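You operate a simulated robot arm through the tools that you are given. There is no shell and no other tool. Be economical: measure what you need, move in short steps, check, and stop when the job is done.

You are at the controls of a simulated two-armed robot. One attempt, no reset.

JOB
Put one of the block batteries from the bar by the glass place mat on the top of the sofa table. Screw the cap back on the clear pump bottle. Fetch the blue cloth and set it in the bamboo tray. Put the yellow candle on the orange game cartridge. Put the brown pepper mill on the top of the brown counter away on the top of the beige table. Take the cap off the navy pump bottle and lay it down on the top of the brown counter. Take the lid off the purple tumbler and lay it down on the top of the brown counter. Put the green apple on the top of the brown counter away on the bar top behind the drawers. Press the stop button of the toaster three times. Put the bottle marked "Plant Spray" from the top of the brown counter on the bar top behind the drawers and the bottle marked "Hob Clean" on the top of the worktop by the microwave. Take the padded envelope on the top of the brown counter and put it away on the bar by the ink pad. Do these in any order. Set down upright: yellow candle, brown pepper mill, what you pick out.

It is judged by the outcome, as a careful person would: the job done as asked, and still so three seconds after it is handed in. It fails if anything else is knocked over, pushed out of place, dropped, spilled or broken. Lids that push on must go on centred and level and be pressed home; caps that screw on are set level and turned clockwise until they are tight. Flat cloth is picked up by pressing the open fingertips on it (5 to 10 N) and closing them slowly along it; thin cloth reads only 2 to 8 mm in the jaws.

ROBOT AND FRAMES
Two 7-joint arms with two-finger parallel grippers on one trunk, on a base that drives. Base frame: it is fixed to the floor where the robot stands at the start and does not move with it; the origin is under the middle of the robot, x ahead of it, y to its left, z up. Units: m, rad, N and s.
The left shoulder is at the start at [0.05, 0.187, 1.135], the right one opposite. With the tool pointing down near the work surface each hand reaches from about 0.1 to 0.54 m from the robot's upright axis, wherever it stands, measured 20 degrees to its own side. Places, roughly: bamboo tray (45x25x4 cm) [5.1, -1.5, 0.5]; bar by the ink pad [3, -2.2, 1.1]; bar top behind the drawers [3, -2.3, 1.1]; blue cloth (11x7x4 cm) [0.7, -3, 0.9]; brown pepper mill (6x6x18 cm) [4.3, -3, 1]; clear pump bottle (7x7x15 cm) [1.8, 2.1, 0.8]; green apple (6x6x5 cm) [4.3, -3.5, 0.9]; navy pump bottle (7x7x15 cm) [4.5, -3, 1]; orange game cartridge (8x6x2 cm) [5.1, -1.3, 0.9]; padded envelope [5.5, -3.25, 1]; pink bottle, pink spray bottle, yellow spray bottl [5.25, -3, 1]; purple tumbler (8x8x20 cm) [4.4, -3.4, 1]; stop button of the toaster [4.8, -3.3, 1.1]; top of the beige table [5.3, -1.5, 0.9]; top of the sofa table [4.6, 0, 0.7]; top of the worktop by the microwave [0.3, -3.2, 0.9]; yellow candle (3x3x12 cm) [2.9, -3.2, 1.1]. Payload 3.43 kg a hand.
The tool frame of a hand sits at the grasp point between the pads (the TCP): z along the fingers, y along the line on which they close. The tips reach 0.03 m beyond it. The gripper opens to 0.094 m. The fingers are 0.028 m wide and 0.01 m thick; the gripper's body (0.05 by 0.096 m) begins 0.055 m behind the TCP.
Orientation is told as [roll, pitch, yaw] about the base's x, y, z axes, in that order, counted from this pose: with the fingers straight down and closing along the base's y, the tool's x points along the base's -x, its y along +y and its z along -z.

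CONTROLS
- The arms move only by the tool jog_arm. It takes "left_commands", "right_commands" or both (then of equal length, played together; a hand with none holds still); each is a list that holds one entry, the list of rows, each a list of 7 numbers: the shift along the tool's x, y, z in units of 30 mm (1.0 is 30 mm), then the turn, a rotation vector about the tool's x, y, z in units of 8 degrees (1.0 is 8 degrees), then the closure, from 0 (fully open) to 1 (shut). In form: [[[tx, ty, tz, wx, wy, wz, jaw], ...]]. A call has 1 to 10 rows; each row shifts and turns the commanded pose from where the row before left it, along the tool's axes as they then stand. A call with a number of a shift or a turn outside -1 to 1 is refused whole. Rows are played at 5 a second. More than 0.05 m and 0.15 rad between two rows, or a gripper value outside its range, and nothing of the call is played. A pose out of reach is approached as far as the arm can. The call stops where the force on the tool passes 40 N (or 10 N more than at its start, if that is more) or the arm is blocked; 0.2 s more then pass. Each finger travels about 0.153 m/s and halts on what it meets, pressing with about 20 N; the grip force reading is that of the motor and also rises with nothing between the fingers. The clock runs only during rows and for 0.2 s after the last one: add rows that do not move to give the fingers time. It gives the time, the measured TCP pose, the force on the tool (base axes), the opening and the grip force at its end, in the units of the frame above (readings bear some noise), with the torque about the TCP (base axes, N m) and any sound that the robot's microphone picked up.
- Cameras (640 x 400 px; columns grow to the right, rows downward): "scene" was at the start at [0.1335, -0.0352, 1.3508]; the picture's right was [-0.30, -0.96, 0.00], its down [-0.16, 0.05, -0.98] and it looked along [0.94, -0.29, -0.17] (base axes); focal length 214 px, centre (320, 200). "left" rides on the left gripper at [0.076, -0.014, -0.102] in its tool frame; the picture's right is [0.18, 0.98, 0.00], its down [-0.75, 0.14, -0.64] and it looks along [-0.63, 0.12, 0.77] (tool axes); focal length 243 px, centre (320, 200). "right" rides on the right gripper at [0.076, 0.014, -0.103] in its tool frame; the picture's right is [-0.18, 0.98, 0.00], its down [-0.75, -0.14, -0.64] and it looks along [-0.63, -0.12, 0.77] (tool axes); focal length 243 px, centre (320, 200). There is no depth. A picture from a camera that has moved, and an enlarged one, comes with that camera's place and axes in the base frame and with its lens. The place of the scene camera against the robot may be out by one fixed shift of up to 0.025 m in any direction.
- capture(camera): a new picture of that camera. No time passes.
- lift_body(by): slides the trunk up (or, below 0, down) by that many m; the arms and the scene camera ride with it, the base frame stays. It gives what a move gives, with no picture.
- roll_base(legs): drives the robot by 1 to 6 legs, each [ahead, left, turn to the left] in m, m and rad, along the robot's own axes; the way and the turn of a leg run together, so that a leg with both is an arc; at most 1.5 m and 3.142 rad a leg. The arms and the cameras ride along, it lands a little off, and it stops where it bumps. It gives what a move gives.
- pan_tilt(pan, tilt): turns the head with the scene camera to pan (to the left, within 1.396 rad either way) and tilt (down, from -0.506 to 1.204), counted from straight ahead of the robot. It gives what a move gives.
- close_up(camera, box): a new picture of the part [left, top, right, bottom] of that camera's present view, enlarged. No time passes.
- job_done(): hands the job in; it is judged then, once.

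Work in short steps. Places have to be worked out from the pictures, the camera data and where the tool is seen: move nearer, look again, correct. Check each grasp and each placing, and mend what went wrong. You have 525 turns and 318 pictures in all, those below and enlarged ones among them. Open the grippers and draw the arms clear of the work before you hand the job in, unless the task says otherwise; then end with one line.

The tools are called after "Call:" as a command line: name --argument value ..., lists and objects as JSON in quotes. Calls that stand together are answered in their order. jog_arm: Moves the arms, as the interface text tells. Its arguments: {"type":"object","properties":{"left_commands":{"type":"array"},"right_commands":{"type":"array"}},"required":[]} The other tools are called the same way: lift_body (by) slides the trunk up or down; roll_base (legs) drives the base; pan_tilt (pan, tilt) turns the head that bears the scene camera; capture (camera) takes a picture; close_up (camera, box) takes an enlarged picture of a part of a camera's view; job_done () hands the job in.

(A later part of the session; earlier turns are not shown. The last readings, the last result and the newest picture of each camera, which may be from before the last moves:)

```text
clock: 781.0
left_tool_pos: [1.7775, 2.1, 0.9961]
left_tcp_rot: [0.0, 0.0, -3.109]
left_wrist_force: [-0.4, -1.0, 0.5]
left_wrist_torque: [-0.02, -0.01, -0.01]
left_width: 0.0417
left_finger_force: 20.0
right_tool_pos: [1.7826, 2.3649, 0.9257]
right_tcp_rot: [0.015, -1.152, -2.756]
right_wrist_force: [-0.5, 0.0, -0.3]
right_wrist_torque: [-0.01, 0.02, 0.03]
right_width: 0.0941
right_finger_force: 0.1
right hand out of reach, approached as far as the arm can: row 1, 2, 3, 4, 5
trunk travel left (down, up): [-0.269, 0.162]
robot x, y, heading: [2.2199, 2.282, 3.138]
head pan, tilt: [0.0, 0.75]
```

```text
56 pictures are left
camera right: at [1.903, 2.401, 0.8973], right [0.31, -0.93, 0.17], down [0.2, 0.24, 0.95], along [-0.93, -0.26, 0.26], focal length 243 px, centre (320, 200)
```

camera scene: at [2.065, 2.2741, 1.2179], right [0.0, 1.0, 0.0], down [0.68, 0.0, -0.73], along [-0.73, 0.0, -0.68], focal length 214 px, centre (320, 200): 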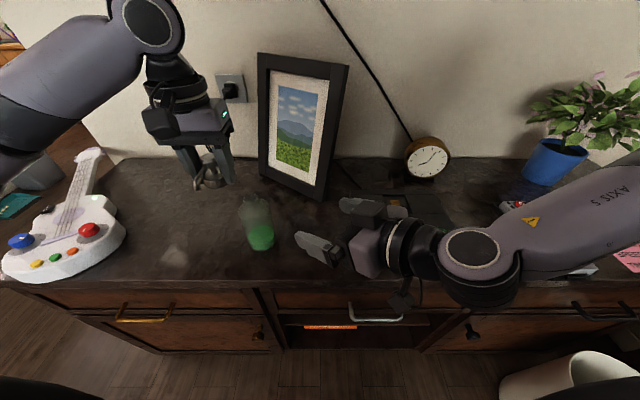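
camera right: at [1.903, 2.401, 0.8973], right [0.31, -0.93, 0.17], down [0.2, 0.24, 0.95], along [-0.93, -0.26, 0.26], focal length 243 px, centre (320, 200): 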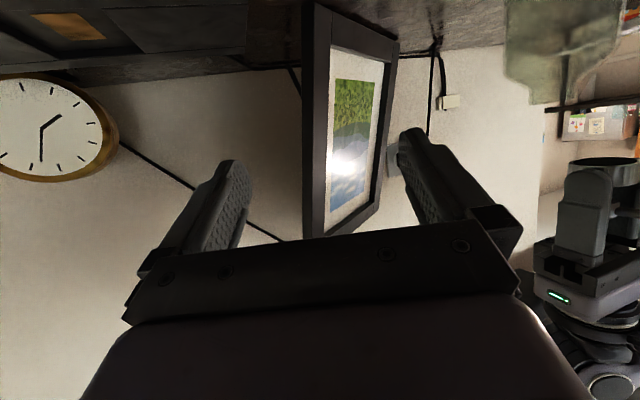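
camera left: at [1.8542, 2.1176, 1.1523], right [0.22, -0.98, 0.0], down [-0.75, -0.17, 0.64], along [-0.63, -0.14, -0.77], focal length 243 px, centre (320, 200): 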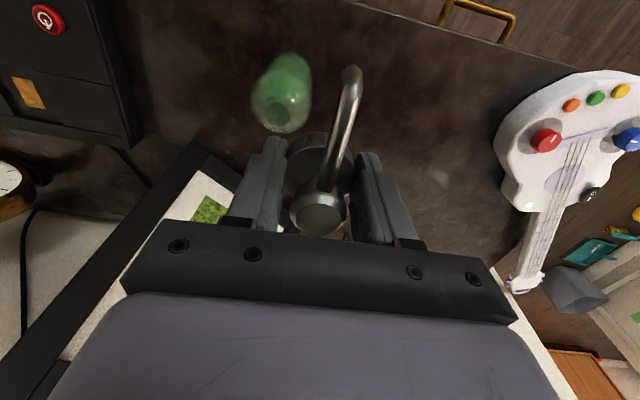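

The arm seems stuck in an awkward configuration. I fold the right hand back to tool-down near its home pose first, then redo the pitch like at the navy bottle.

Call:
jog_arm --right_commands '[[[-0.3, -0.5, -0.7, 0, 1, 0, 0], [-0.3, -0.5, -0.7, 0, 1, 0, 0], [0, -0.3, -0.7, 0, 1, 0, 0], [0, 0, -0.6, 0, 1, 0, 0], [0, 0, -0.5, 0, 1, 0, 0], [0, 0, -0.5, 0, 1, 0, 0], [0, 0, -0.3, 0, 1, 0, 0], [0, 0, 0, 0, 1, 0, 0], [0, 0, 0, 0, 0.25, 0.9, 0], [0, 0, 0, 0, 0, 1, 0]]]'

Call:
jog_arm --right_commands '[[[0, 0, -0.7, 0, 0, 0.9, 0], [0.6, 0, -0.7, 0, 0, 0, 0], [0.6, 0, -0.7, 0, 0, 0, 0], [0, 0, 0, 0, 0, 0, 0]]]'

Call:
capture --camera "scene"

```text
clock: 783.2
left_tool_pos: [1.7785, 2.0998, 0.9973]
left_tcp_rot: [0.001, 0.001, -3.111]
left_wrist_force: [-0.5, 0.3, -0.5]
left_wrist_torque: [0.02, 0.0, 0.01]
left_width: 0.0414
left_finger_force: 20.2
right_tool_pos: [1.8369, 2.4311, 1.0222]
right_tcp_rot: [0.007, 0.001, -3.011]
right_wrist_force: [0.0, -0.5, -1.2]
right_wrist_torque: [-0.02, -0.01, -0.02]
right_width: 0.094
right_finger_force: 0.1
trunk travel left (down, up): [-0.269, 0.162]
robot x, y, heading: [2.2191, 2.2816, 3.14]
head pan, tilt: [0.0, 0.75]
```

```text
clock: 784.2
left_tool_pos: [1.778, 2.1003, 0.9982]
left_tcp_rot: [0.001, 0.0, -3.107]
left_wrist_force: [0.1, -0.3, -0.3]
left_wrist_torque: [0.0, 0.0, 0.03]
left_width: 0.0419
left_finger_force: 19.8
right_tool_pos: [1.8732, 2.4303, 1.0834]
right_tcp_rot: [0.006, 0.001, -3.135]
right_wrist_force: [0.9, 0.0, -0.4]
right_wrist_torque: [-0.01, 0.02, 0.02]
right_width: 0.0941
right_finger_force: 0.0
trunk travel left (down, up): [-0.269, 0.162]
robot x, y, heading: [2.2204, 2.2786, 3.141]
head pan, tilt: [0.0, 0.75]
```

```text
55 pictures are left
camera scene: at [2.065, 2.2741, 1.2179], right [0.0, 1.0, 0.0], down [0.68, 0.0, -0.73], along [-0.73, 0.0, -0.68], focal length 214 px, centre (320, 200)
```

scene: 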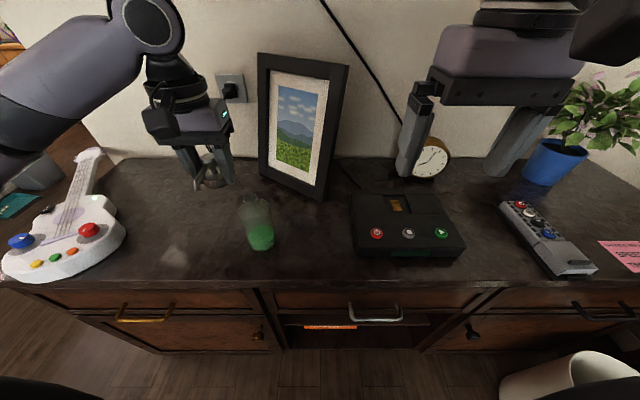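

Call:
jog_arm --right_commands '[[[0, 0, 0, 0, 0, -0.95, 0], [0, 0, 0, 0, 0, -0.95, 0], [0, 0, 0, 0, 0, -0.9, 0], [0.2, 0, 0.3, 0, -1, 0, 0], [0.3, 0, 0.3, 0, -1, 0, 0], [0.3, 0, 0.3, 0, -1, 0, 0], [0.3, 0, 0.4, 0, -1, 0, 0], [0.2, 0, 0.5, 0, -1, 0, 0], [0, 0, 0.6, 0, -1, 0, 0], [0, 0, 0.6, 0, -1, 0, 0]]]'

Call:
jog_arm --right_commands '[[[0, 0, 0.6, 0, -1, 0, 0], [0, 0.5, 0, 0, -0.1, 0, 0], [0, 0.7, 0, 0, 0, 0, 0], [0, 0.7, 0, 0, 0, 0, 0], [0, 0, 0, 0, 0, 0, 0]]]'

```text
clock: 786.4
left_tool_pos: [1.7774, 2.1004, 0.9973]
left_tcp_rot: [0.001, -0.001, -3.107]
left_wrist_force: [-0.7, 0.1, -0.5]
left_wrist_torque: [0.0, -0.01, 0.01]
left_width: 0.0416
left_finger_force: 19.6
right_tool_pos: [1.8246, 2.4192, 1.0199]
right_tcp_rot: [0.018, -0.976, -2.758]
right_wrist_force: [0.1, -0.2, 0.2]
right_wrist_torque: [0.01, -0.03, 0.01]
right_width: 0.0941
right_finger_force: 0.0
right hand out of reach, approached as far as the arm can: row 8, 9, 10
trunk travel left (down, up): [-0.269, 0.162]
robot x, y, heading: [2.2204, 2.2856, 3.137]
head pan, tilt: [0.0, 0.75]
```

```text
clock: 787.6
left_tool_pos: [1.7792, 2.1012, 0.9977]
left_tcp_rot: [0.001, 0.002, -3.108]
left_wrist_force: [0.3, -0.8, -0.2]
left_wrist_torque: [0.01, 0.03, 0.01]
left_width: 0.0418
left_finger_force: 19.7
right_tool_pos: [1.8259, 2.3572, 1.0122]
right_tcp_rot: [0.015, -1.131, -2.758]
right_wrist_force: [0.3, -0.2, 0.4]
right_wrist_torque: [-0.02, 0.01, 0.01]
right_width: 0.094
right_finger_force: 0.0
right hand out of reach, approached as far as the arm can: row 1
trunk travel left (down, up): [-0.269, 0.162]
robot x, y, heading: [2.2221, 2.2832, 3.14]
head pan, tilt: [0.0, 0.75]
```

Working better. Continue inward and down.

Call:
jog_arm --right_commands '[[[0.6, 0.5, 0.28, 0, 0, 0, 0], [0.6, 0.5, 0.28, 0, 0, 0, 0], [0.6, 0.5, 0.28, 0, 0, 0, 0], [0.6, 0.5, 0.28, 0, 0, 0, 0], [0, 0, 0, 0, 0, 0, 0]]]'

```text
clock: 788.8
left_tool_pos: [1.7779, 2.1001, 0.9969]
left_tcp_rot: [0.001, 0.0, -3.109]
left_wrist_force: [-0.1, 0.2, -0.6]
left_wrist_torque: [0.0, 0.0, 0.0]
left_width: 0.0417
left_finger_force: 20.1
right_tool_pos: [1.8234, 2.3535, 0.9572]
right_tcp_rot: [0.017, -1.132, -2.759]
right_wrist_force: [0.0, 0.1, -0.4]
right_wrist_torque: [-0.02, 0.0, 0.05]
right_width: 0.0941
right_finger_force: 0.1
right hand out of reach, approached as far as the arm can: row 2, 3, 4
trunk travel left (down, up): [-0.269, 0.162]
robot x, y, heading: [2.2168, 2.2808, 3.138]
head pan, tilt: [0.0, 0.75]
```

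Call:
jog_arm --right_commands '[[[0.18, 0.66, 0.3, 0, 0, 0, 0], [0.18, 0.66, 0.3, 0, 0, 0, 0], [0.18, 0.66, 0.3, 0, 0, 0, 0], [0.18, 0.66, 0.3, 0, 0, 0, 0], [0.18, 0.66, 0.3, 0, 0, 0, 0], [0, 0, 0, 0, 0, 0, 0]]]'

Call:
capture --camera "right"

```text
clock: 790.2
left_tool_pos: [1.7776, 2.1002, 0.9971]
left_tcp_rot: [0.001, -0.002, -3.107]
left_wrist_force: [0.8, 0.1, -0.4]
left_wrist_torque: [0.04, 0.04, -0.02]
left_width: 0.0416
left_finger_force: 20.4
right_tool_pos: [1.824, 2.354, 0.958]
right_tcp_rot: [0.018, -1.132, -2.761]
right_wrist_force: [0.6, 0.3, -0.3]
right_wrist_torque: [-0.02, 0.0, 0.01]
right_width: 0.0938
right_finger_force: 0.0
right hand out of reach, approached as far as the arm can: row 1, 2, 3, 4, 5
trunk travel left (down, up): [-0.269, 0.162]
robot x, y, heading: [2.2236, 2.2804, 3.142]
head pan, tilt: [0.0, 0.75]
```

```text
54 pictures are left
camera right: at [1.9449, 2.3886, 0.9326], right [0.31, -0.94, 0.17], down [0.18, 0.24, 0.95], along [-0.93, -0.26, 0.24], focal length 243 px, centre (320, 200)
```

right: 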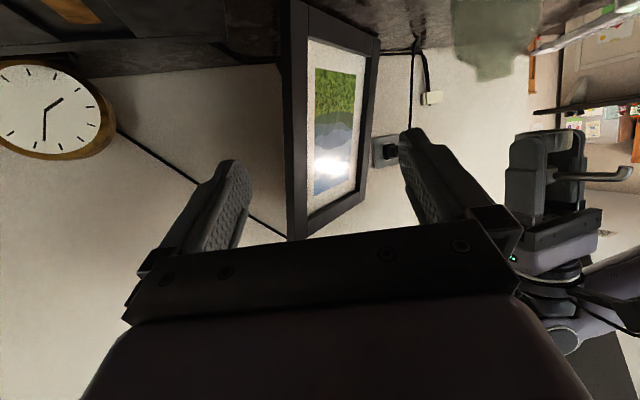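

The inward move is blocked in this pose. I try approaching from the right side instead (hand pointing along -y): turn the hand a further 68° left here.

Call:
jog_arm --right_commands '[[[0, 0, 0, -0.85, 0, -0.4, 0], [0, 0, 0, -0.85, 0, -0.4, 0], [0, 0, 0, -0.85, 0, -0.4, 0], [0, 0, 0, -0.85, 0, -0.4, 0], [0, 0, 0, -0.85, 0, -0.4, 0], [0, 0, 0, -0.85, 0, -0.4, 0], [0, 0, 0, -0.85, 0, -0.4, 0], [0, 0, 0, -0.85, 0, -0.4, 0], [0, 0, 0, -0.85, 0, -0.4, 0], [0, 0, 0, 0, 0, 0, 0]]]'

Call:
capture --camera "scene"

```text
clock: 792.4
left_tool_pos: [1.7775, 2.1003, 0.9977]
left_tcp_rot: [0.0, 0.0, -3.108]
left_wrist_force: [0.1, -0.5, -0.7]
left_wrist_torque: [0.01, 0.02, -0.02]
left_width: 0.0416
left_finger_force: 20.0
right_tool_pos: [1.8236, 2.3526, 0.9566]
right_tcp_rot: [0.003, -1.137, -1.566]
right_wrist_force: [-0.7, 0.4, 0.4]
right_wrist_torque: [-0.02, 0.01, 0.0]
right_width: 0.094
right_finger_force: 0.0
trunk travel left (down, up): [-0.269, 0.162]
robot x, y, heading: [2.2218, 2.2794, 3.141]
head pan, tilt: [0.0, 0.75]
```

```text
53 pictures are left
camera scene: at [2.0651, 2.2741, 1.2179], right [0.0, 1.0, 0.0], down [0.68, 0.0, -0.73], along [-0.73, 0.0, -0.68], focal length 214 px, centre (320, 200)
```

scene: 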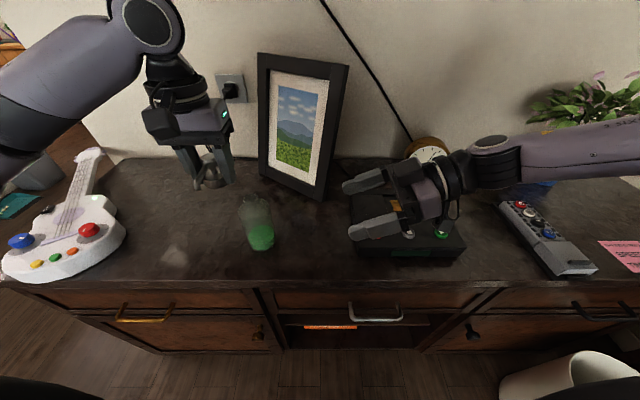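

That works: the hand now points along -y without limits. I raise the left hand slightly, then bring the right hand in line with the bottle.

Call:
jog_arm --right_commands '[[[0, 0, 0, 0, 0, 0, 0], [-0.3, -0.6, 0.65, 0, 0, 0, 0], [-0.3, -0.6, 0.65, 0, 0, 0, 0], [-0.3, -0.6, 0.65, 0, 0, 0, 0], [-0.3, -0.5, 0.65, 0, 0, 0, 0], [-0.3, 0, 0.65, 0, 0, 0, 0], [-0.3, 0, 0.65, 0, 0, 0, 0], [0, 0, 0, 0, 0, 0, 0]]]' --left_commands '[[[0, 0, -0.8, 0, 0, 0, 0.9], [0, 0, -0.8, 0, 0, 0, 0.9], [0, 0, 0, 0, 0, 0, 0.9], [0, 0, 0, 0, 0, 0, 0.9], [0, 0, 0, 0, 0, 0, 0.9], [0, 0, 0, 0, 0, 0, 0.9], [0, 0, 0, 0, 0, 0, 0.9], [0, 0, 0, 0, 0, 0, 0.9]]]'

Call:
capture --camera "right"

```text
clock: 794.2
left_tool_pos: [1.7788, 2.0994, 1.0465]
left_tcp_rot: [0.0, 0.0, -3.109]
left_wrist_force: [0.8, 0.8, -0.1]
left_wrist_torque: [-0.01, 0.03, -0.01]
left_width: 0.0416
left_finger_force: 19.9
right_tool_pos: [1.7907, 2.275, 0.9746]
right_tcp_rot: [0.002, -1.139, -1.568]
right_wrist_force: [0.3, -0.5, -0.5]
right_wrist_torque: [0.0, -0.02, -0.01]
right_width: 0.0939
right_finger_force: 0.0
right hand out of reach, approached as far as the arm can: row 4, 5, 6, 7
trunk travel left (down, up): [-0.269, 0.162]
robot x, y, heading: [2.219, 2.2844, 3.136]
head pan, tilt: [0.0, 0.75]
```

```text
52 pictures are left
camera right: at [1.8046, 2.4008, 0.9496], right [0.98, -0.07, 0.17], down [-0.14, 0.27, 0.95], along [-0.11, -0.96, 0.25], focal length 243 px, centre (320, 200)
```

right: 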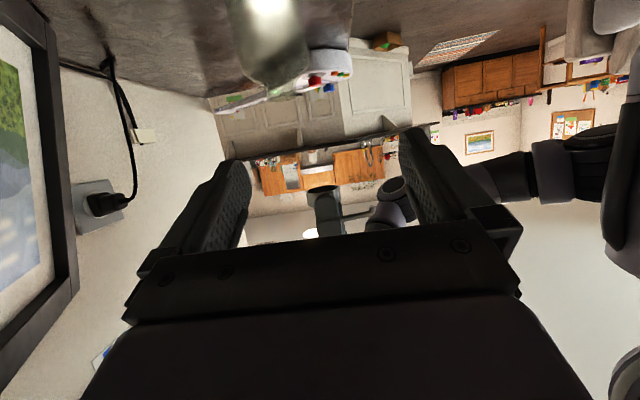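

Inward reach improves when the hand is lower relative to the shoulder, so I raise the trunk fully and bring the right hand down again.

Call:
lift_body --by 0.16

Call:
jog_arm --right_commands '[[[0.87, 0, 0.4, 0, 0, 0, 0], [0.87, 0, 0.4, 0, 0, 0, 0], [0.87, 0, 0.4, 0, 0, 0, 0], [0.87, 0, 0.4, 0, 0, 0, 0], [0.87, 0, 0.4, 0, 0, 0, 0], [0.8, 0, 0.37, 0, 0, 0, 0], [-0.3, -0.6, 0.65, 0, 0, 0, 0], [-0.3, -0.6, 0.65, 0, 0, 0, 0], [0, 0, 0, 0, 0, 0, 0]]]'

Call:
capture --camera "right"

```text
clock: 796.1
left_tool_pos: [1.7785, 2.0995, 1.2067]
left_tcp_rot: [-0.001, 0.0, -3.11]
left_wrist_force: [0.1, 0.2, 0.0]
left_wrist_torque: [0.03, 0.0, 0.04]
left_width: 0.0416
left_finger_force: 19.4
right_tool_pos: [1.7902, 2.2758, 1.1342]
right_tcp_rot: [0.005, -1.138, -1.567]
right_wrist_force: [0.1, 0.1, -0.2]
right_wrist_torque: [0.02, -0.01, 0.03]
right_width: 0.0938
right_finger_force: 0.0
trunk travel left (down, up): [-0.429, 0.002]
robot x, y, heading: [2.2196, 2.2802, 3.138]
head pan, tilt: [0.0, 0.75]
```

```text
clock: 798.1
left_tool_pos: [1.7782, 2.099, 1.2049]
left_tcp_rot: [0.0, 0.002, -3.108]
left_wrist_force: [-0.8, 0.2, 0.5]
left_wrist_torque: [0.0, 0.02, 0.02]
left_width: 0.0416
left_finger_force: 19.9
right_tool_pos: [1.8078, 2.3237, 1.044]
right_tcp_rot: [0.005, -1.138, -1.568]
right_wrist_force: [-0.2, -0.6, 0.5]
right_wrist_torque: [-0.02, -0.02, 0.0]
right_width: 0.0941
right_finger_force: 0.0
right hand out of reach, approached as far as the arm can: row 1, 2, 3, 4, 5, 6, 7, 8
trunk travel left (down, up): [-0.429, 0.002]
robot x, y, heading: [2.2217, 2.288, 3.142]
head pan, tilt: [0.0, 0.75]
```

```text
51 pictures are left
camera right: at [1.8219, 2.4488, 1.0179], right [0.98, -0.07, 0.17], down [-0.14, 0.27, 0.95], along [-0.11, -0.96, 0.25], focal length 243 px, centre (320, 200)
```

right: 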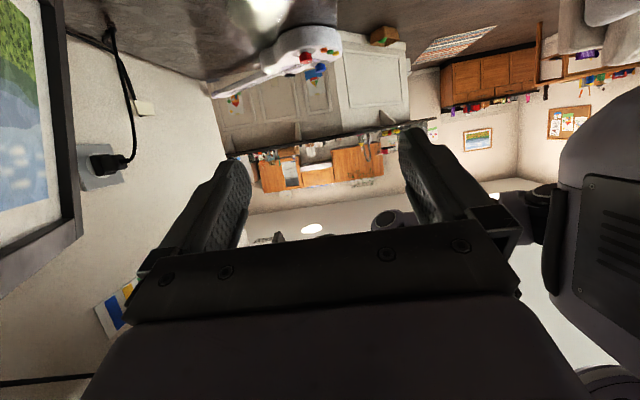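

I'll use the arrangement that worked before: left hand holds, right hand screws. So the cap goes back down with the left hand, while the right hand folds back to tool-down.

Call:
jog_arm --right_commands '[[[0, -0.5, -0.7, 0, 1, 0, 0], [0, -0.5, -0.7, 0, 1, 0, 0], [0, 0, -0.7, 0, 1, 0, 0], [0, 0, -0.6, 0, 1, 0, 0], [0, 0, -0.5, 0, 1, 0, 0], [0, 0, -0.4, 0, 1, 0, 0], [0, 0, 0, 0, 1, 0, 0], [0, 0, 0, 0, 1, 0, 0], [0, 0, 0, 0, 0.15, 0.9, 0], [0, 0, 0, 0, 0, 1, 0]]]' --left_commands '[[[0, 0.8, 0, 0, 0, 0, 0.9], [0, 0.8, 0, 0, 0, 0, 0.9], [0, 0.8, 0, 0, 0, 0, 0.9], [0, 0.8, 0, 0, 0, 0, 0.9], [0, 0, 0, 0, 0, 0, 0.9], [0, 0, 0, 0, 0, 0, 0.9], [0, 0, 0, 0, 0, 0, 0.9], [0, 0, 0, 0, 0, 0, 0.9], [0, 0, 0, 0, 0, 0, 0.9], [0, 0, 0, 0, 0, 0, 0.9]]]'

Call:
jog_arm --right_commands '[[[0, 0, 0, 0, 0, 1, 0], [0, 0, 0, 0, 0, 1, 0], [0, 0, 0, 0, 0, 1, 0], [0, 0, 0, 0, 0, 1, 0], [0, 0, 0, 0, 0, 1, 0], [0, 0, 0, 0, 0, 1, 0], [0, 0, 0, 0, 0, 1, 0], [0, 0, 0, 0, 0, 1, 0], [0, 0, 0, 0, 0, 1, 0], [0, 0, 0, 0, 0, 0.3, 0]]]'

Call:
lift_body --by -0.15

```text
clock: 800.3
left_tool_pos: [1.7821, 2.0027, 1.2057]
left_tcp_rot: [0.0, -0.001, -3.108]
left_wrist_force: [-0.3, -0.3, -0.5]
left_wrist_torque: [-0.03, -0.02, 0.01]
left_width: 0.0413
left_finger_force: 20.2
right_tool_pos: [1.794, 2.428, 1.1158]
right_tcp_rot: [0.002, 0.003, -1.834]
right_wrist_force: [-0.2, -1.0, 0.3]
right_wrist_torque: [-0.02, 0.0, -0.01]
right_width: 0.0941
right_finger_force: 0.1
right hand out of reach, approached as far as the arm can: row 7, 8, 9
trunk travel left (down, up): [-0.429, 0.002]
robot x, y, heading: [2.218, 2.2824, 3.139]
head pan, tilt: [0.0, 0.75]
```

```text
clock: 802.5
left_tool_pos: [1.7817, 2.0027, 1.2053]
left_tcp_rot: [0.001, -0.001, -3.109]
left_wrist_force: [0.6, -0.6, -0.7]
left_wrist_torque: [0.02, 0.0, 0.01]
left_width: 0.0416
left_finger_force: 20.3
right_tool_pos: [1.7636, 2.7382, 1.1435]
right_tcp_rot: [0.003, 0.005, -3.127]
right_wrist_force: [0.5, 0.5, 0.7]
right_wrist_torque: [0.02, 0.03, -0.01]
right_width: 0.0941
right_finger_force: 0.0
right hand out of reach, approached as far as the arm can: row 1, 2, 3, 4, 5, 6, 7, 8, 9, 10
trunk travel left (down, up): [-0.429, 0.002]
robot x, y, heading: [2.2219, 2.285, 3.14]
head pan, tilt: [0.0, 0.75]
```

```text
clock: 804.2
left_tool_pos: [1.782, 2.0025, 1.0566]
left_tcp_rot: [-0.001, 0.0, -3.108]
left_wrist_force: [0.3, -0.3, -0.1]
left_wrist_torque: [0.01, 0.01, 0.02]
left_width: 0.0414
left_finger_force: 20.0
right_tool_pos: [1.7621, 2.7371, 0.9933]
right_tcp_rot: [0.003, 0.001, -3.124]
right_wrist_force: [0.9, -0.9, 0.1]
right_wrist_torque: [-0.02, -0.02, 0.0]
right_width: 0.0941
right_finger_force: 0.1
trunk travel left (down, up): [-0.279, 0.152]
robot x, y, heading: [2.2187, 2.2782, 3.135]
head pan, tilt: [0.0, 0.75]
```

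The right hand drifted outward while turning. Let me check that side.

Call:
capture --camera "right"

Call:
pan_tilt --pan -0.35 --tilt 0.7

Call:
capture --camera "scene"

```text
50 pictures are left
camera right: at [1.8393, 2.7251, 1.0967], right [-0.17, -0.99, 0.0], down [-0.76, 0.13, 0.64], along [-0.63, 0.11, -0.77], focal length 243 px, centre (320, 200)
```

right: 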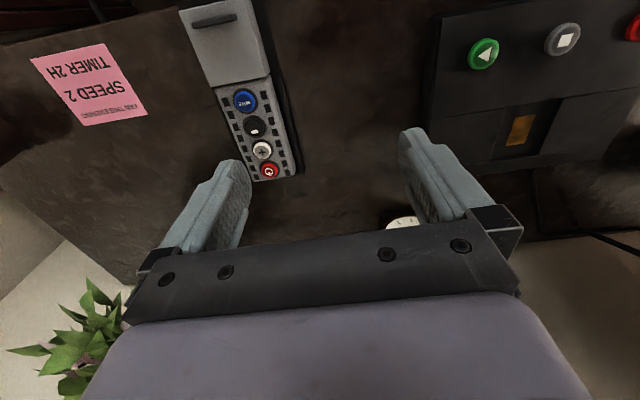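

```text
clock: 805.0
left_tool_pos: [1.7823, 2.0023, 1.0559]
left_tcp_rot: [0.001, 0.0, -3.11]
left_wrist_force: [0.2, 0.4, 0.5]
left_wrist_torque: [0.02, 0.02, -0.03]
left_width: 0.0414
left_finger_force: 19.9
right_tool_pos: [1.7628, 2.7373, 0.9932]
right_tcp_rot: [0.003, 0.004, -3.127]
right_wrist_force: [-0.2, 0.1, -0.4]
right_wrist_torque: [0.02, 0.02, 0.01]
right_width: 0.094
right_finger_force: 0.0
trunk travel left (down, up): [-0.279, 0.152]
robot x, y, heading: [2.2175, 2.2827, 3.142]
head pan, tilt: [-0.351, 0.7]
```

```text
49 pictures are left
camera scene: at [2.0682, 2.3032, 1.2321], right [0.34, 0.94, 0.0], down [0.6, -0.22, -0.76], along [-0.72, 0.26, -0.64], focal length 214 px, centre (320, 200)
```

scene: 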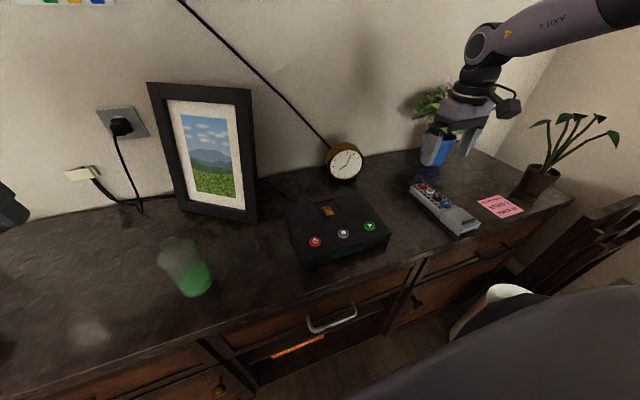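

Nothing disturbed. I raise the right hand and bring it back inward, then set the cap down with the left.

Call:
jog_arm --right_commands '[[[0, 0, -1, 0, 0, 0, 0], [0, 0, -1, 0, 0, 0, 0], [0, 0, -1, 0, 0, 0, 0], [0.5, 0.9, 0, 0, 0, 0, 0], [0.5, 0.9, 0, 0, 0, 0, 0], [0.5, 0.9, 0, 0, 0, 0, 0], [0.5, 0.9, 0, 0, 0, 0, 0], [0.5, 0.9, 0, 0, 0, 0, 0], [0, 0.9, 0, 0, 0, 0, 0], [0, 0.9, 0, 0, 0, 0, 0]]]' --left_commands '[[[0, 0, 1, 0, 0, 0, 0.9], [0, 0, 1, 0, 0, 0, 0.9], [0, 0, 1, 0, 0, 0, 0.9], [0, 0, 1, 0, 0, 0, 0.9], [0, 0, 1, 0, 0, 0, 0.9], [0, 0, 1, 0, 0, 0, 0.9], [0, 0, 1, 0, 0, 0, 0.9], [0, 0, 1, 0, 0, 0, 0.9], [0, 0, 0.2, 0, 0, 0, 0.9], [0, 0, 0, 0, 0, 0, 0.9]]]'

Call:
jog_arm --left_commands '[[[0, 0, 0.2, 0, 0, 0, 0.9], [0, 0, 0.1, 0, 0, 0, 0.9], [0, 0, 0.1, 0, 0, 0, 0.9], [0, 0, 0, 0, 0, 0, 0.9]]]'

```text
clock: 807.2
left_tool_pos: [1.782, 2.0028, 0.8096]
left_tcp_rot: [0.0, -0.003, -3.108]
left_wrist_force: [-0.2, 0.0, -1.2]
left_wrist_torque: [0.0, -0.04, -0.03]
left_width: 0.0416
left_finger_force: 19.5
right_tool_pos: [1.8163, 2.7387, 1.0829]
right_tcp_rot: [0.006, 0.002, -3.122]
right_wrist_force: [-0.2, -0.4, 0.5]
right_wrist_torque: [0.02, -0.02, 0.01]
right_width: 0.094
right_finger_force: 0.0
right hand out of reach, approached as far as the arm can: row 4, 5, 6, 7, 8, 9, 10
trunk travel left (down, up): [-0.279, 0.152]
robot x, y, heading: [2.2197, 2.2825, 3.141]
head pan, tilt: [-0.351, 0.7]
```

```text
clock: 808.2
left_tool_pos: [1.7809, 2.0019, 0.7975]
left_tcp_rot: [-0.001, 0.001, -3.107]
left_wrist_force: [0.3, -0.7, -0.1]
left_wrist_torque: [-0.01, 0.0, 0.01]
left_width: 0.0418
left_finger_force: 20.0
right_tool_pos: [1.8168, 2.7382, 1.0832]
right_tcp_rot: [0.006, 0.004, -3.123]
right_wrist_force: [0.7, -0.6, -0.6]
right_wrist_torque: [0.0, 0.01, 0.04]
right_width: 0.0942
right_finger_force: 0.2
trunk travel left (down, up): [-0.279, 0.152]
robot x, y, heading: [2.2203, 2.2814, 3.141]
head pan, tilt: [-0.351, 0.7]
```

I finish releasing the cap, then unwind the right arm by reversing its turn (yaw back, pitch forward).

Call:
jog_arm --left_commands '[[[0, 0, 0.12, 0, 0, 0, 0.9], [0, 0, 0, 0, 0, 0, 0.6], [0, 0, 0, 0, 0, 0, 0.35], [0, 0, 0, 0, 0, 0, 0.35], [0, 0, -0.5, 0, 0, 0, 0.35], [0, 0, -1, 0, 0, 0, 0.35], [0, 0, -1, 0, 0, 0, 0.35], [0, 0, -1, 0, 0, 0, 0.2], [0, 0, -1, 0, 0, 0, 0], [0, 0, -1, 0, 0, 0, 0]]]' --right_commands '[[[0, 0, 0, 0, 0, -1, 0], [0, 0, 0, 0, 0, -1, 0], [0, 0, 0, 0, 0, -1, 0], [0, 0, 0, 0, 0, -1, 0], [0, 0, 0, 0, 0, -1, 0], [0, 0, 0, 0, 0, -1, 0], [0, 0, 0, 0, 0, -1, 0], [0, 0, 0, 0, 0, -1, 0], [0, 0, 0, 0, 0, -1, 0], [0, 0, 0, 0, 0, -1, 0]]]'

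Call:
jog_arm --right_commands '[[[0, 0, 0, 0, 0, -1, 0], [0, 0, 0.3, 0, -1, 0, 0], [0, 0, 0.3, 0, -1, 0, 0], [0, 0, 0.3, 0, -1, 0, 0], [0, 0, 0.3, 0, -1, 0, 0], [0, 0, 0.3, 0, -1, 0, 0], [0, 0, 0.3, 0, -1, 0, 0], [0, 0, 0.3, 0, -1, 0, 0], [0, 0, 0.3, 0, -1, 0, 0], [0, 0, 0, 0, 0, 0, 0]]]'

Call:
capture --camera "scene"

```text
clock: 810.5
left_tool_pos: [1.7813, 2.0031, 0.9594]
left_tcp_rot: [-0.001, 0.0, -3.111]
left_wrist_force: [-0.3, 0.6, -0.3]
left_wrist_torque: [-0.01, 0.0, -0.02]
left_width: 0.0941
left_finger_force: 0.0
right_tool_pos: [1.8156, 2.7373, 1.0834]
right_tcp_rot: [0.005, -0.002, -1.726]
right_wrist_force: [0.3, -0.5, 0.0]
right_wrist_torque: [0.0, 0.01, 0.0]
right_width: 0.094
right_finger_force: 0.0
trunk travel left (down, up): [-0.279, 0.152]
robot x, y, heading: [2.2207, 2.2816, 3.14]
head pan, tilt: [-0.351, 0.7]
```

```text
clock: 812.6
left_tool_pos: [1.7802, 2.0033, 0.9595]
left_tcp_rot: [0.0, 0.0, -3.109]
left_wrist_force: [-0.1, -0.3, -0.2]
left_wrist_torque: [0.01, -0.01, 0.0]
left_width: 0.0941
left_finger_force: 0.1
right_tool_pos: [1.8159, 2.7057, 1.0234]
right_tcp_rot: [0.005, -1.123, -1.593]
right_wrist_force: [-0.2, 0.5, 0.2]
right_wrist_torque: [0.01, -0.01, 0.03]
right_width: 0.0941
right_finger_force: 0.0
trunk travel left (down, up): [-0.279, 0.152]
robot x, y, heading: [2.2211, 2.2814, 3.143]
head pan, tilt: [-0.351, 0.7]
```

```text
48 pictures are left
camera scene: at [2.0682, 2.3033, 1.2322], right [0.35, 0.94, 0.0], down [0.6, -0.22, -0.76], along [-0.72, 0.26, -0.64], focal length 214 px, centre (320, 200)
```

scene: 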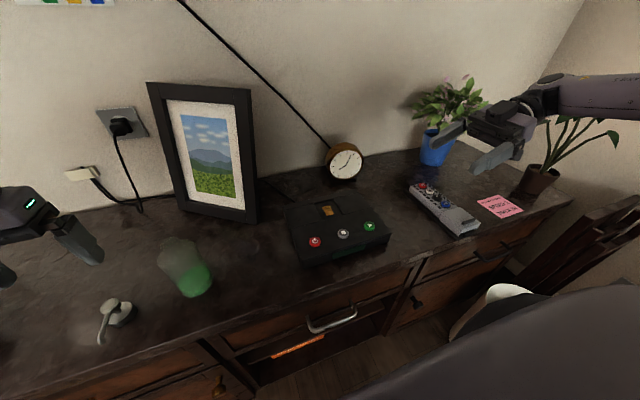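

The cap stands on the dresser. Now bring the right hand inward (forward along -y), then rotate it back.

Call:
jog_arm --right_commands '[[[-0.4, 0, 0.9, 0, 0, 0, 0], [-0.4, 0, 0.9, 0, 0, 0, 0], [-0.4, 0, 0.9, 0, 0, 0, 0], [-0.4, 0, 0.9, 0, 0, 0, 0], [-0.4, 0, 0.9, 0, 0, 0, 0], [-0.4, 0, 0.9, 0, 0, 0, 0], [-0.4, 0, 0.9, 0, 0, 0, 0], [-0.4, 0, 0.9, 0, 0, 0, 0], [-0.4, 0, 0.9, 0, 0, 0, 0], [0, 0, 0, 0, 0, 0, 0]]]'

Call:
jog_arm --right_commands '[[[0, 0, 0, 0.87, 0, 0.4, 0], [0, 0, 0, 0.87, 0, 0.4, 0], [0, 0, 0, 0.87, 0, 0.4, 0], [0, 0, 0, 0.87, 0, 0.4, 0], [0, 0, 0, 0.87, 0, 0.4, 0], [0, 0, 0, 0.87, 0, 0.4, 0], [0, 0, 0, 0.87, 0, 0.4, 0], [0, 0, 0, 0.87, 0, 0.4, 0], [0, 0, 0, 0.87, 0, 0.4, 0], [0, 0, 0, 0.87, 0, 0.4, 0]]]'

```text
clock: 814.9
left_tool_pos: [1.7817, 2.0017, 0.9605]
left_tcp_rot: [0.001, 0.001, -3.109]
left_wrist_force: [0.0, 0.9, 0.0]
left_wrist_torque: [0.04, -0.02, -0.03]
left_width: 0.0938
left_finger_force: 0.0
right_tool_pos: [1.81, 2.4394, 1.0159]
right_tcp_rot: [0.007, -1.119, -1.595]
right_wrist_force: [-0.2, 0.0, 0.3]
right_wrist_torque: [0.02, 0.02, 0.01]
right_width: 0.0938
right_finger_force: 0.0
trunk travel left (down, up): [-0.279, 0.152]
robot x, y, heading: [2.2198, 2.2765, 3.142]
head pan, tilt: [-0.351, 0.7]
```

```text
clock: 817.0
left_tool_pos: [1.7821, 2.0035, 0.959]
left_tcp_rot: [0.002, 0.0, -3.109]
left_wrist_force: [0.0, 0.3, 0.3]
left_wrist_torque: [0.0, -0.03, 0.01]
left_width: 0.0942
left_finger_force: 0.1
right_tool_pos: [1.7937, 2.4367, 1.0178]
right_tcp_rot: [-0.042, -1.131, -2.892]
right_wrist_force: [-0.2, -0.6, -0.6]
right_wrist_torque: [0.01, -0.02, -0.02]
right_width: 0.0941
right_finger_force: 0.1
right hand out of reach, approached as far as the arm can: row 8, 9
trunk travel left (down, up): [-0.279, 0.152]
robot x, y, heading: [2.2195, 2.2785, 3.141]
head pan, tilt: [-0.351, 0.7]
```

Call:
jog_arm --right_commands '[[[0, 0, -0.4, 0, 1, 0, 0], [0, 0, -0.4, 0, 1, 0, 0], [0, 0, -0.4, 0, 1, 0, 0], [0, 0, -0.4, 0, 1, 0, 0], [0, 0, -0.4, 0, 1, 0, 0], [0, 0, -0.4, 0, 1, 0, 0], [0, 0, -0.3, 0, 1, 0, 0], [0, 0, 0, 0, 1, 0, 0], [0, 0, 0, 0.3, 0.1, 0.8, 0], [0, 0, 0, 0, 0, 0.9, 0]]]'

Call:
jog_arm --right_commands '[[[0.6, 0, -0.5, 0, 0, 0, 0], [0.6, 0, -0.5, 0, 0, 0, 0], [0.6, 0, 0, 0, 0, 0, 0], [0, 0, 0, 0, 0, 0, 0]]]' --left_commands '[[[0, 0, -1, 0, 0, 0, 0], [0, 0, -1, 0, 0, 0, 0], [0, 0, -1, 0, 0, 0, 0], [0, 0, 0, 0, 0, 0, 0]]]'

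```text
clock: 819.2
left_tool_pos: [1.781, 2.0041, 0.9593]
left_tcp_rot: [0.001, 0.0, -3.109]
left_wrist_force: [-0.2, 0.4, -0.3]
left_wrist_torque: [-0.03, -0.02, 0.0]
left_width: 0.094
left_finger_force: 0.0
right_tool_pos: [1.8446, 2.448, 1.0747]
right_tcp_rot: [-0.058, -0.012, 3.118]
right_wrist_force: [-0.1, -0.7, -0.2]
right_wrist_torque: [-0.02, -0.01, 0.02]
right_width: 0.0939
right_finger_force: 0.1
trunk travel left (down, up): [-0.279, 0.152]
robot x, y, heading: [2.2239, 2.276, 3.135]
head pan, tilt: [-0.351, 0.7]
```

```text
clock: 820.2
left_tool_pos: [1.7801, 2.0014, 1.0493]
left_tcp_rot: [0.0, 0.001, -3.108]
left_wrist_force: [-0.9, 0.1, 0.2]
left_wrist_torque: [0.0, 0.01, -0.01]
left_width: 0.0941
left_finger_force: 0.0
right_tool_pos: [1.8992, 2.4444, 1.104]
right_tcp_rot: [-0.058, -0.011, 3.12]
right_wrist_force: [0.1, -0.6, 0.2]
right_wrist_torque: [0.0, 0.03, -0.01]
right_width: 0.094
right_finger_force: 0.1
trunk travel left (down, up): [-0.279, 0.152]
robot x, y, heading: [2.2205, 2.2802, 3.146]
head pan, tilt: [-0.351, 0.7]
```

Both hands are tool-down again. I move the robot left so the cap is in front of the right hand.

Call:
roll_base --legs '[[0, 0.46, 0]]'

Call:
jog_arm --right_commands '[[[-0.9, 0, 0.5, 0.41, 0, 0, 0], [-0.9, 0, 0.5, 0, 0, 0, 0], [-0.9, 0, 0.5, 0, 0, 0, 0], [-0.9, 0, 0.5, 0, 0, 0, 0], [0, 0, 0, 0, 0, 0, 0]]]'

Call:
capture --camera "right"

```text
clock: 823.0
left_tool_pos: [1.781, 1.5331, 1.0484]
left_tcp_rot: [0.001, 0.0, -3.103]
left_wrist_force: [0.1, -1.1, 0.4]
left_wrist_torque: [0.0, -0.02, -0.01]
left_width: 0.094
left_finger_force: 0.0
right_tool_pos: [1.899, 1.9778, 1.1041]
right_tcp_rot: [-0.057, -0.015, 3.127]
right_wrist_force: [0.4, -0.2, -0.8]
right_wrist_torque: [0.02, 0.02, -0.04]
right_width: 0.094
right_finger_force: 0.0
trunk travel left (down, up): [-0.279, 0.152]
robot x, y, heading: [2.2181, 1.8173, -3.139]
head pan, tilt: [-0.351, 0.7]
```

```text
clock: 824.2
left_tool_pos: [1.7824, 1.5342, 1.0491]
left_tcp_rot: [0.001, 0.0, -3.103]
left_wrist_force: [-0.3, -0.1, -0.5]
left_wrist_torque: [-0.02, -0.03, 0.04]
left_width: 0.0939
left_finger_force: 0.1
right_tool_pos: [1.7902, 1.9915, 1.0458]
right_tcp_rot: [-0.115, -0.015, 3.123]
right_wrist_force: [0.0, -0.3, 0.3]
right_wrist_torque: [0.0, 0.0, 0.03]
right_width: 0.0939
right_finger_force: 0.1
right hand out of reach, approached as far as the arm can: row 4
trunk travel left (down, up): [-0.279, 0.152]
robot x, y, heading: [2.2179, 1.818, -3.141]
head pan, tilt: [-0.351, 0.7]
```

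```text
47 pictures are left
camera right: at [1.8677, 1.9641, 1.1449], right [-0.2, -0.97, -0.11], down [-0.74, 0.08, 0.67], along [-0.64, 0.22, -0.74], focal length 243 px, centre (320, 200)
```

right: 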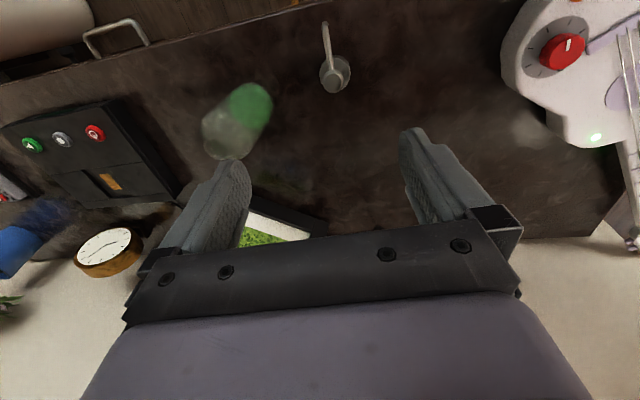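

Fix the roll the other way, centre, and descend on the cap.

Call:
jog_arm --right_commands '[[[-0.2, -0.33, 0, -0.82, -0.1, 0, 0], [0, 0, 1, 0, 0, 0, 0], [0, 0, 1, 0, 0, 0, 0], [0, 0, 1, 0, 0, 0, 0], [0, 0, 1, 0, 0, 0, 0], [0, 0, 1, 0, 0, 0, 0], [0, 0, 0, 0, 0, 0, 0]]]'

Call:
capture --camera "right"

```text
clock: 825.8
left_tool_pos: [1.782, 1.5337, 1.0504]
left_tcp_rot: [0.0, 0.0, -3.101]
left_wrist_force: [-0.7, -0.4, 0.2]
left_wrist_torque: [0.02, -0.02, -0.01]
left_width: 0.0939
left_finger_force: 0.2
right_tool_pos: [1.7803, 2.0005, 0.896]
right_tcp_rot: [-0.002, -0.028, 3.127]
right_wrist_force: [-0.3, -0.5, -0.1]
right_wrist_torque: [-0.02, 0.0, -0.01]
right_width: 0.0943
right_finger_force: 0.0
trunk travel left (down, up): [-0.279, 0.152]
robot x, y, heading: [2.2178, 1.8191, -3.136]
head pan, tilt: [-0.351, 0.7]
```

```text
46 pictures are left
camera right: at [1.8591, 1.9847, 0.9969], right [-0.2, -0.98, 0.0], down [-0.73, 0.15, 0.66], along [-0.65, 0.13, -0.75], focal length 243 px, centre (320, 200)
```

right: 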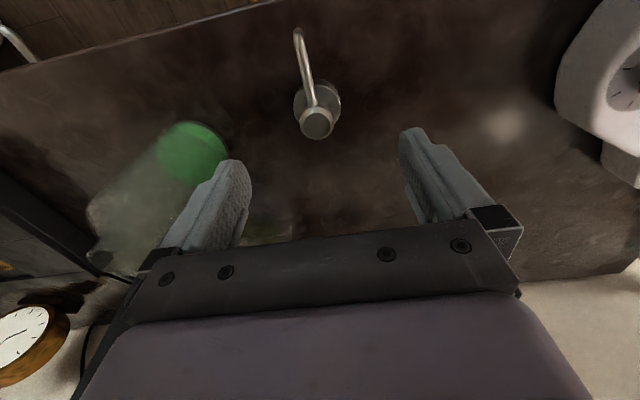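

Call:
jog_arm --right_commands '[[[0.1, -0.05, 0.9, 0, 0.2, 0, 0], [0, 0, 1, 0, 0, 0, 0], [0, 0, 1, 0, 0, 0, 0], [0, 0, 0.35, 0, 0, 0, 0], [0, 0, 0.1, 0, 0, 0, 0], [0, 0, 0, 0, 0, 0, 0.3], [0, 0, 0, 0, 0, 0, 0.6], [0, 0, 0, 0, 0, 0, 0.9], [0, 0, 0, 0, 0, 0, 0.9]]]'

Call:
capture --camera "right"

```text
clock: 827.8
left_tool_pos: [1.7824, 1.5323, 1.0489]
left_tcp_rot: [0.0, -0.002, -3.101]
left_wrist_force: [1.0, 0.3, 1.2]
left_wrist_torque: [0.02, 0.03, -0.03]
left_width: 0.0939
left_finger_force: 0.2
right_tool_pos: [1.7915, 2.0165, 0.8095]
right_tcp_rot: [0.001, -0.002, 3.126]
right_wrist_force: [-0.7, -1.7, 4.1]
right_wrist_torque: [-0.01, 0.12, 0.05]
right_width: 0.03
right_finger_force: 19.8
right hand out of reach, approached as far as the arm can: row 3, 4
trunk travel left (down, up): [-0.279, 0.152]
robot x, y, heading: [2.2187, 1.818, -3.136]
head pan, tilt: [-0.351, 0.7]
```

```text
45 pictures are left
camera right: at [1.8675, 2.0013, 0.9125], right [-0.2, -0.98, 0.0], down [-0.75, 0.15, 0.64], along [-0.63, 0.13, -0.77], focal length 243 px, centre (320, 200)
```

right: 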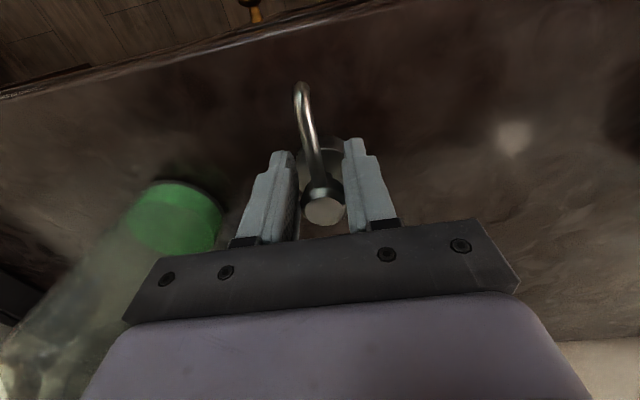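

The hand was limited and ended gripping the pump knob (30 mm), which is also a usable grip. I lift and check.

Call:
jog_arm --right_commands '[[[0, 0, -0.4, 0, 0, 0, 0.9], [0, 0, -1, 0, 0, 0, 0.9], [0, 0, -1, 0, 0, 0, 0.9], [0, 0, -1, 0, 0, 0, 0.9], [0, 0, -1, 0, 0, 0, 0.9], [0, 0, -1, 0, 0, 0, 0.9], [0, 0, -1, 0, 0, 0, 0.9], [0, 0, -1, 0, 0, 0, 0.9]]]'

Call:
pan_tilt --pan -0.15 --tilt 0.75

Call:
capture --camera "scene"

Call:
capture --camera "right"

```text
clock: 829.6
left_tool_pos: [1.7838, 1.5334, 1.0488]
left_tcp_rot: [0.002, -0.001, -3.102]
left_wrist_force: [0.1, 0.3, 0.8]
left_wrist_torque: [-0.01, 0.02, 0.01]
left_width: 0.0942
left_finger_force: 0.2
right_tool_pos: [1.7911, 2.0136, 1.0311]
right_tcp_rot: [-0.002, 0.002, 3.127]
right_wrist_force: [-0.1, 0.2, 0.0]
right_wrist_torque: [0.01, 0.01, 0.05]
right_width: 0.0263
right_finger_force: 20.4
trunk travel left (down, up): [-0.279, 0.152]
robot x, y, heading: [2.2215, 1.8156, -3.137]
head pan, tilt: [-0.351, 0.7]
```

```text
clock: 830.4
left_tool_pos: [1.7823, 1.5333, 1.0492]
left_tcp_rot: [0.001, 0.001, -3.102]
left_wrist_force: [0.4, 0.1, -0.1]
left_wrist_torque: [0.03, 0.01, -0.02]
left_width: 0.094
left_finger_force: 0.0
right_tool_pos: [1.7906, 2.0142, 1.0301]
right_tcp_rot: [0.001, 0.001, 3.126]
right_wrist_force: [0.1, 0.4, -0.4]
right_wrist_torque: [-0.02, -0.01, 0.02]
right_width: 0.0261
right_finger_force: 19.8
trunk travel left (down, up): [-0.279, 0.152]
robot x, y, heading: [2.2207, 1.8215, -3.138]
head pan, tilt: [-0.15, 0.75]
```

```text
44 pictures are left
camera scene: at [2.0664, 1.8212, 1.2279], right [0.15, 0.99, 0.0], down [0.67, -0.1, -0.73], along [-0.72, 0.11, -0.68], focal length 214 px, centre (320, 200)
```

scene: 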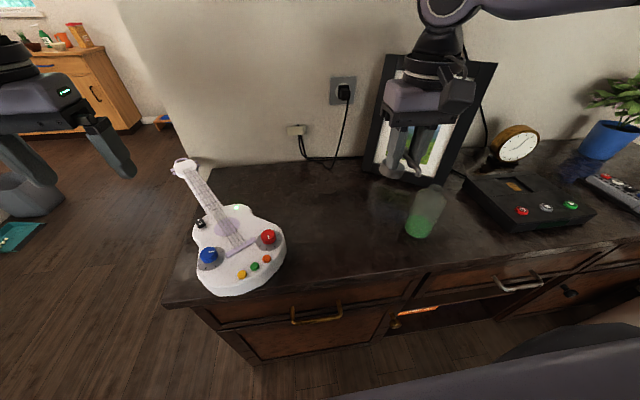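

```text
43 pictures are left
camera right: at [1.8667, 1.9994, 1.1329], right [-0.2, -0.98, 0.0], down [-0.75, 0.15, 0.64], along [-0.63, 0.13, -0.77], focal length 243 px, centre (320, 200)
```

right: 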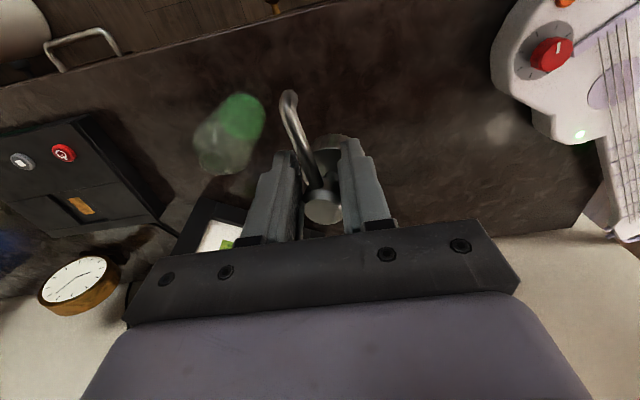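

The cap sits off-centre in this grip. I shift the robot 0.1 m left (so the spot is farther to the right), set the cap down again and re-grip it properly by the collar.

Call:
roll_base --legs '[[0, 0.1, 0]]'

Call:
jog_arm --right_commands '[[[0, -0.9, 0.5, 0, 0, 0, 0.9], [0, -0.9, 0.9, 0, 0, 0, 0.9], [0, -0.9, 0.9, 0, 0, 0, 0.9], [0, -0.3, 0.9, 0, 0, 0, 0.9], [0, 0, 0.9, 0, 0, 0, 0.9], [0, 0, 0.9, 0, 0, 0, 0.9], [0, 0, 0.9, 0, 0, 0, 0.9], [0, 0, 0.6, 0, 0, 0, 0.9], [0, 0, 0, 0, 0, 0, 0.9]]]'

```text
clock: 831.5
left_tool_pos: [1.7824, 1.4318, 1.0488]
left_tcp_rot: [0.001, 0.0, -3.101]
left_wrist_force: [-0.6, -0.1, 0.1]
left_wrist_torque: [-0.01, 0.0, 0.02]
left_width: 0.0939
left_finger_force: 0.0
right_tool_pos: [1.7909, 1.9122, 1.0302]
right_tcp_rot: [-0.002, -0.001, 3.128]
right_wrist_force: [-0.1, -0.8, 0.1]
right_wrist_torque: [0.02, -0.04, -0.02]
right_width: 0.026
right_finger_force: 20.1
trunk travel left (down, up): [-0.279, 0.152]
robot x, y, heading: [2.2181, 1.7168, -3.136]
head pan, tilt: [-0.15, 0.75]
```

```text
clock: 833.5
left_tool_pos: [1.7839, 1.4315, 1.0481]
left_tcp_rot: [0.001, 0.001, -3.103]
left_wrist_force: [0.3, 0.3, 0.4]
left_wrist_torque: [0.0, 0.03, 0.02]
left_width: 0.094
left_finger_force: 0.0
right_tool_pos: [1.7933, 2.0043, 0.8339]
right_tcp_rot: [-0.002, -0.001, 3.126]
right_wrist_force: [-0.2, 0.2, 0.8]
right_wrist_torque: [0.0, 0.0, -0.05]
right_width: 0.0097
right_finger_force: 0.4
trunk travel left (down, up): [-0.279, 0.152]
robot x, y, heading: [2.2232, 1.717, -3.133]
head pan, tilt: [-0.15, 0.75]
```

The jaw is now empty - the cap slipped out. Look where it is.

Call:
capture --camera "right"

Call:
capture --camera "scene"

```text
42 pictures are left
camera right: at [1.8682, 1.9889, 0.9384], right [-0.2, -0.98, 0.0], down [-0.75, 0.15, 0.64], along [-0.63, 0.13, -0.77], focal length 243 px, centre (320, 200)
```

right: 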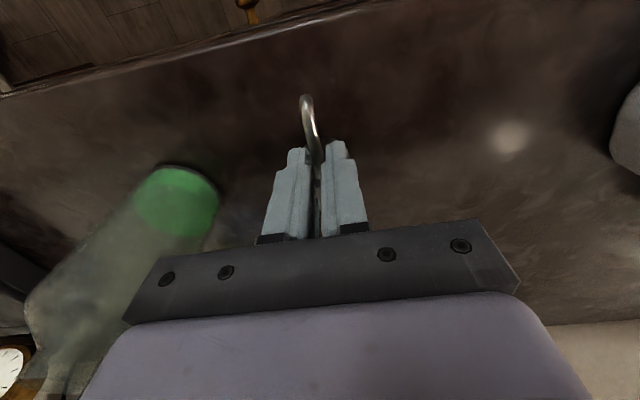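

```text
41 pictures are left
camera scene: at [2.0669, 1.7198, 1.2279], right [0.14, 0.99, 0.0], down [0.67, -0.1, -0.73], along [-0.72, 0.11, -0.68], focal length 214 px, centre (320, 200)
```

scene: 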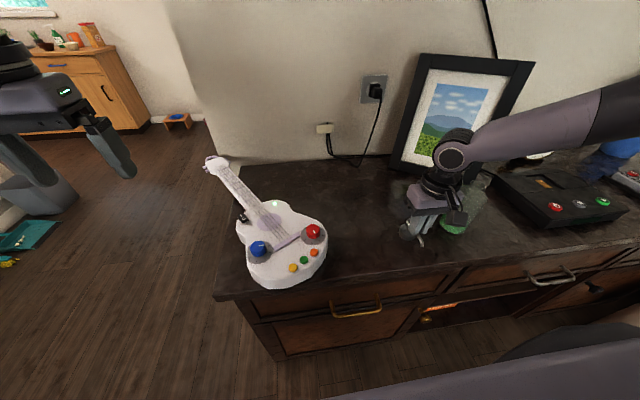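

The cap seems to stand on the dresser just under the fingers. Open a little, rise and look.

Call:
jog_arm --right_commands '[[[0, 0, 0, 0, 0, 0, 0.7], [0, 0, 0, 0, 0, 0, 0.4], [0, 0, -0.7, 0, 0, 0, 0.4], [0, 0, -1, 0, 0, 0, 0.3], [0, 0, -1, 0, 0, 0, 0], [0, 0, 0, 0, 0, 0, 0]]]'

Call:
capture --camera "right"

```text
clock: 834.9
left_tool_pos: [1.7829, 1.4335, 1.0487]
left_tcp_rot: [0.0, -0.002, -3.101]
left_wrist_force: [0.2, 0.7, 0.0]
left_wrist_torque: [0.03, 0.0, 0.02]
left_width: 0.0939
left_finger_force: 0.1
right_tool_pos: [1.7912, 2.0034, 0.9171]
right_tcp_rot: [0.0, 0.0, 3.127]
right_wrist_force: [0.0, -0.3, -0.1]
right_wrist_torque: [-0.02, -0.02, 0.01]
right_width: 0.0939
right_finger_force: 0.1
trunk travel left (down, up): [-0.279, 0.152]
robot x, y, heading: [2.2202, 1.7125, -3.134]
head pan, tilt: [-0.15, 0.75]
```

```text
40 pictures are left
camera right: at [1.8686, 1.9879, 1.0204], right [-0.2, -0.98, 0.0], down [-0.75, 0.15, 0.64], along [-0.63, 0.13, -0.77], focal length 243 px, centre (320, 200)
```

right: 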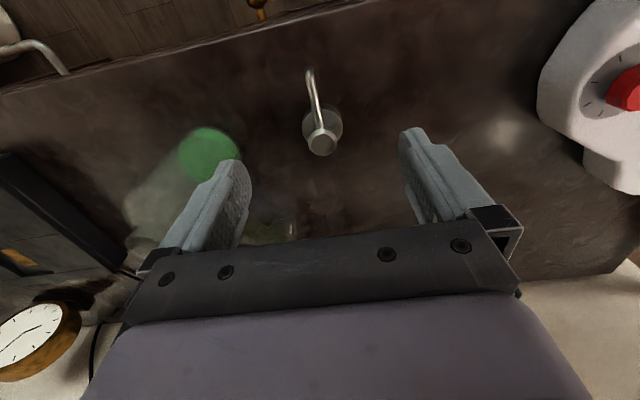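

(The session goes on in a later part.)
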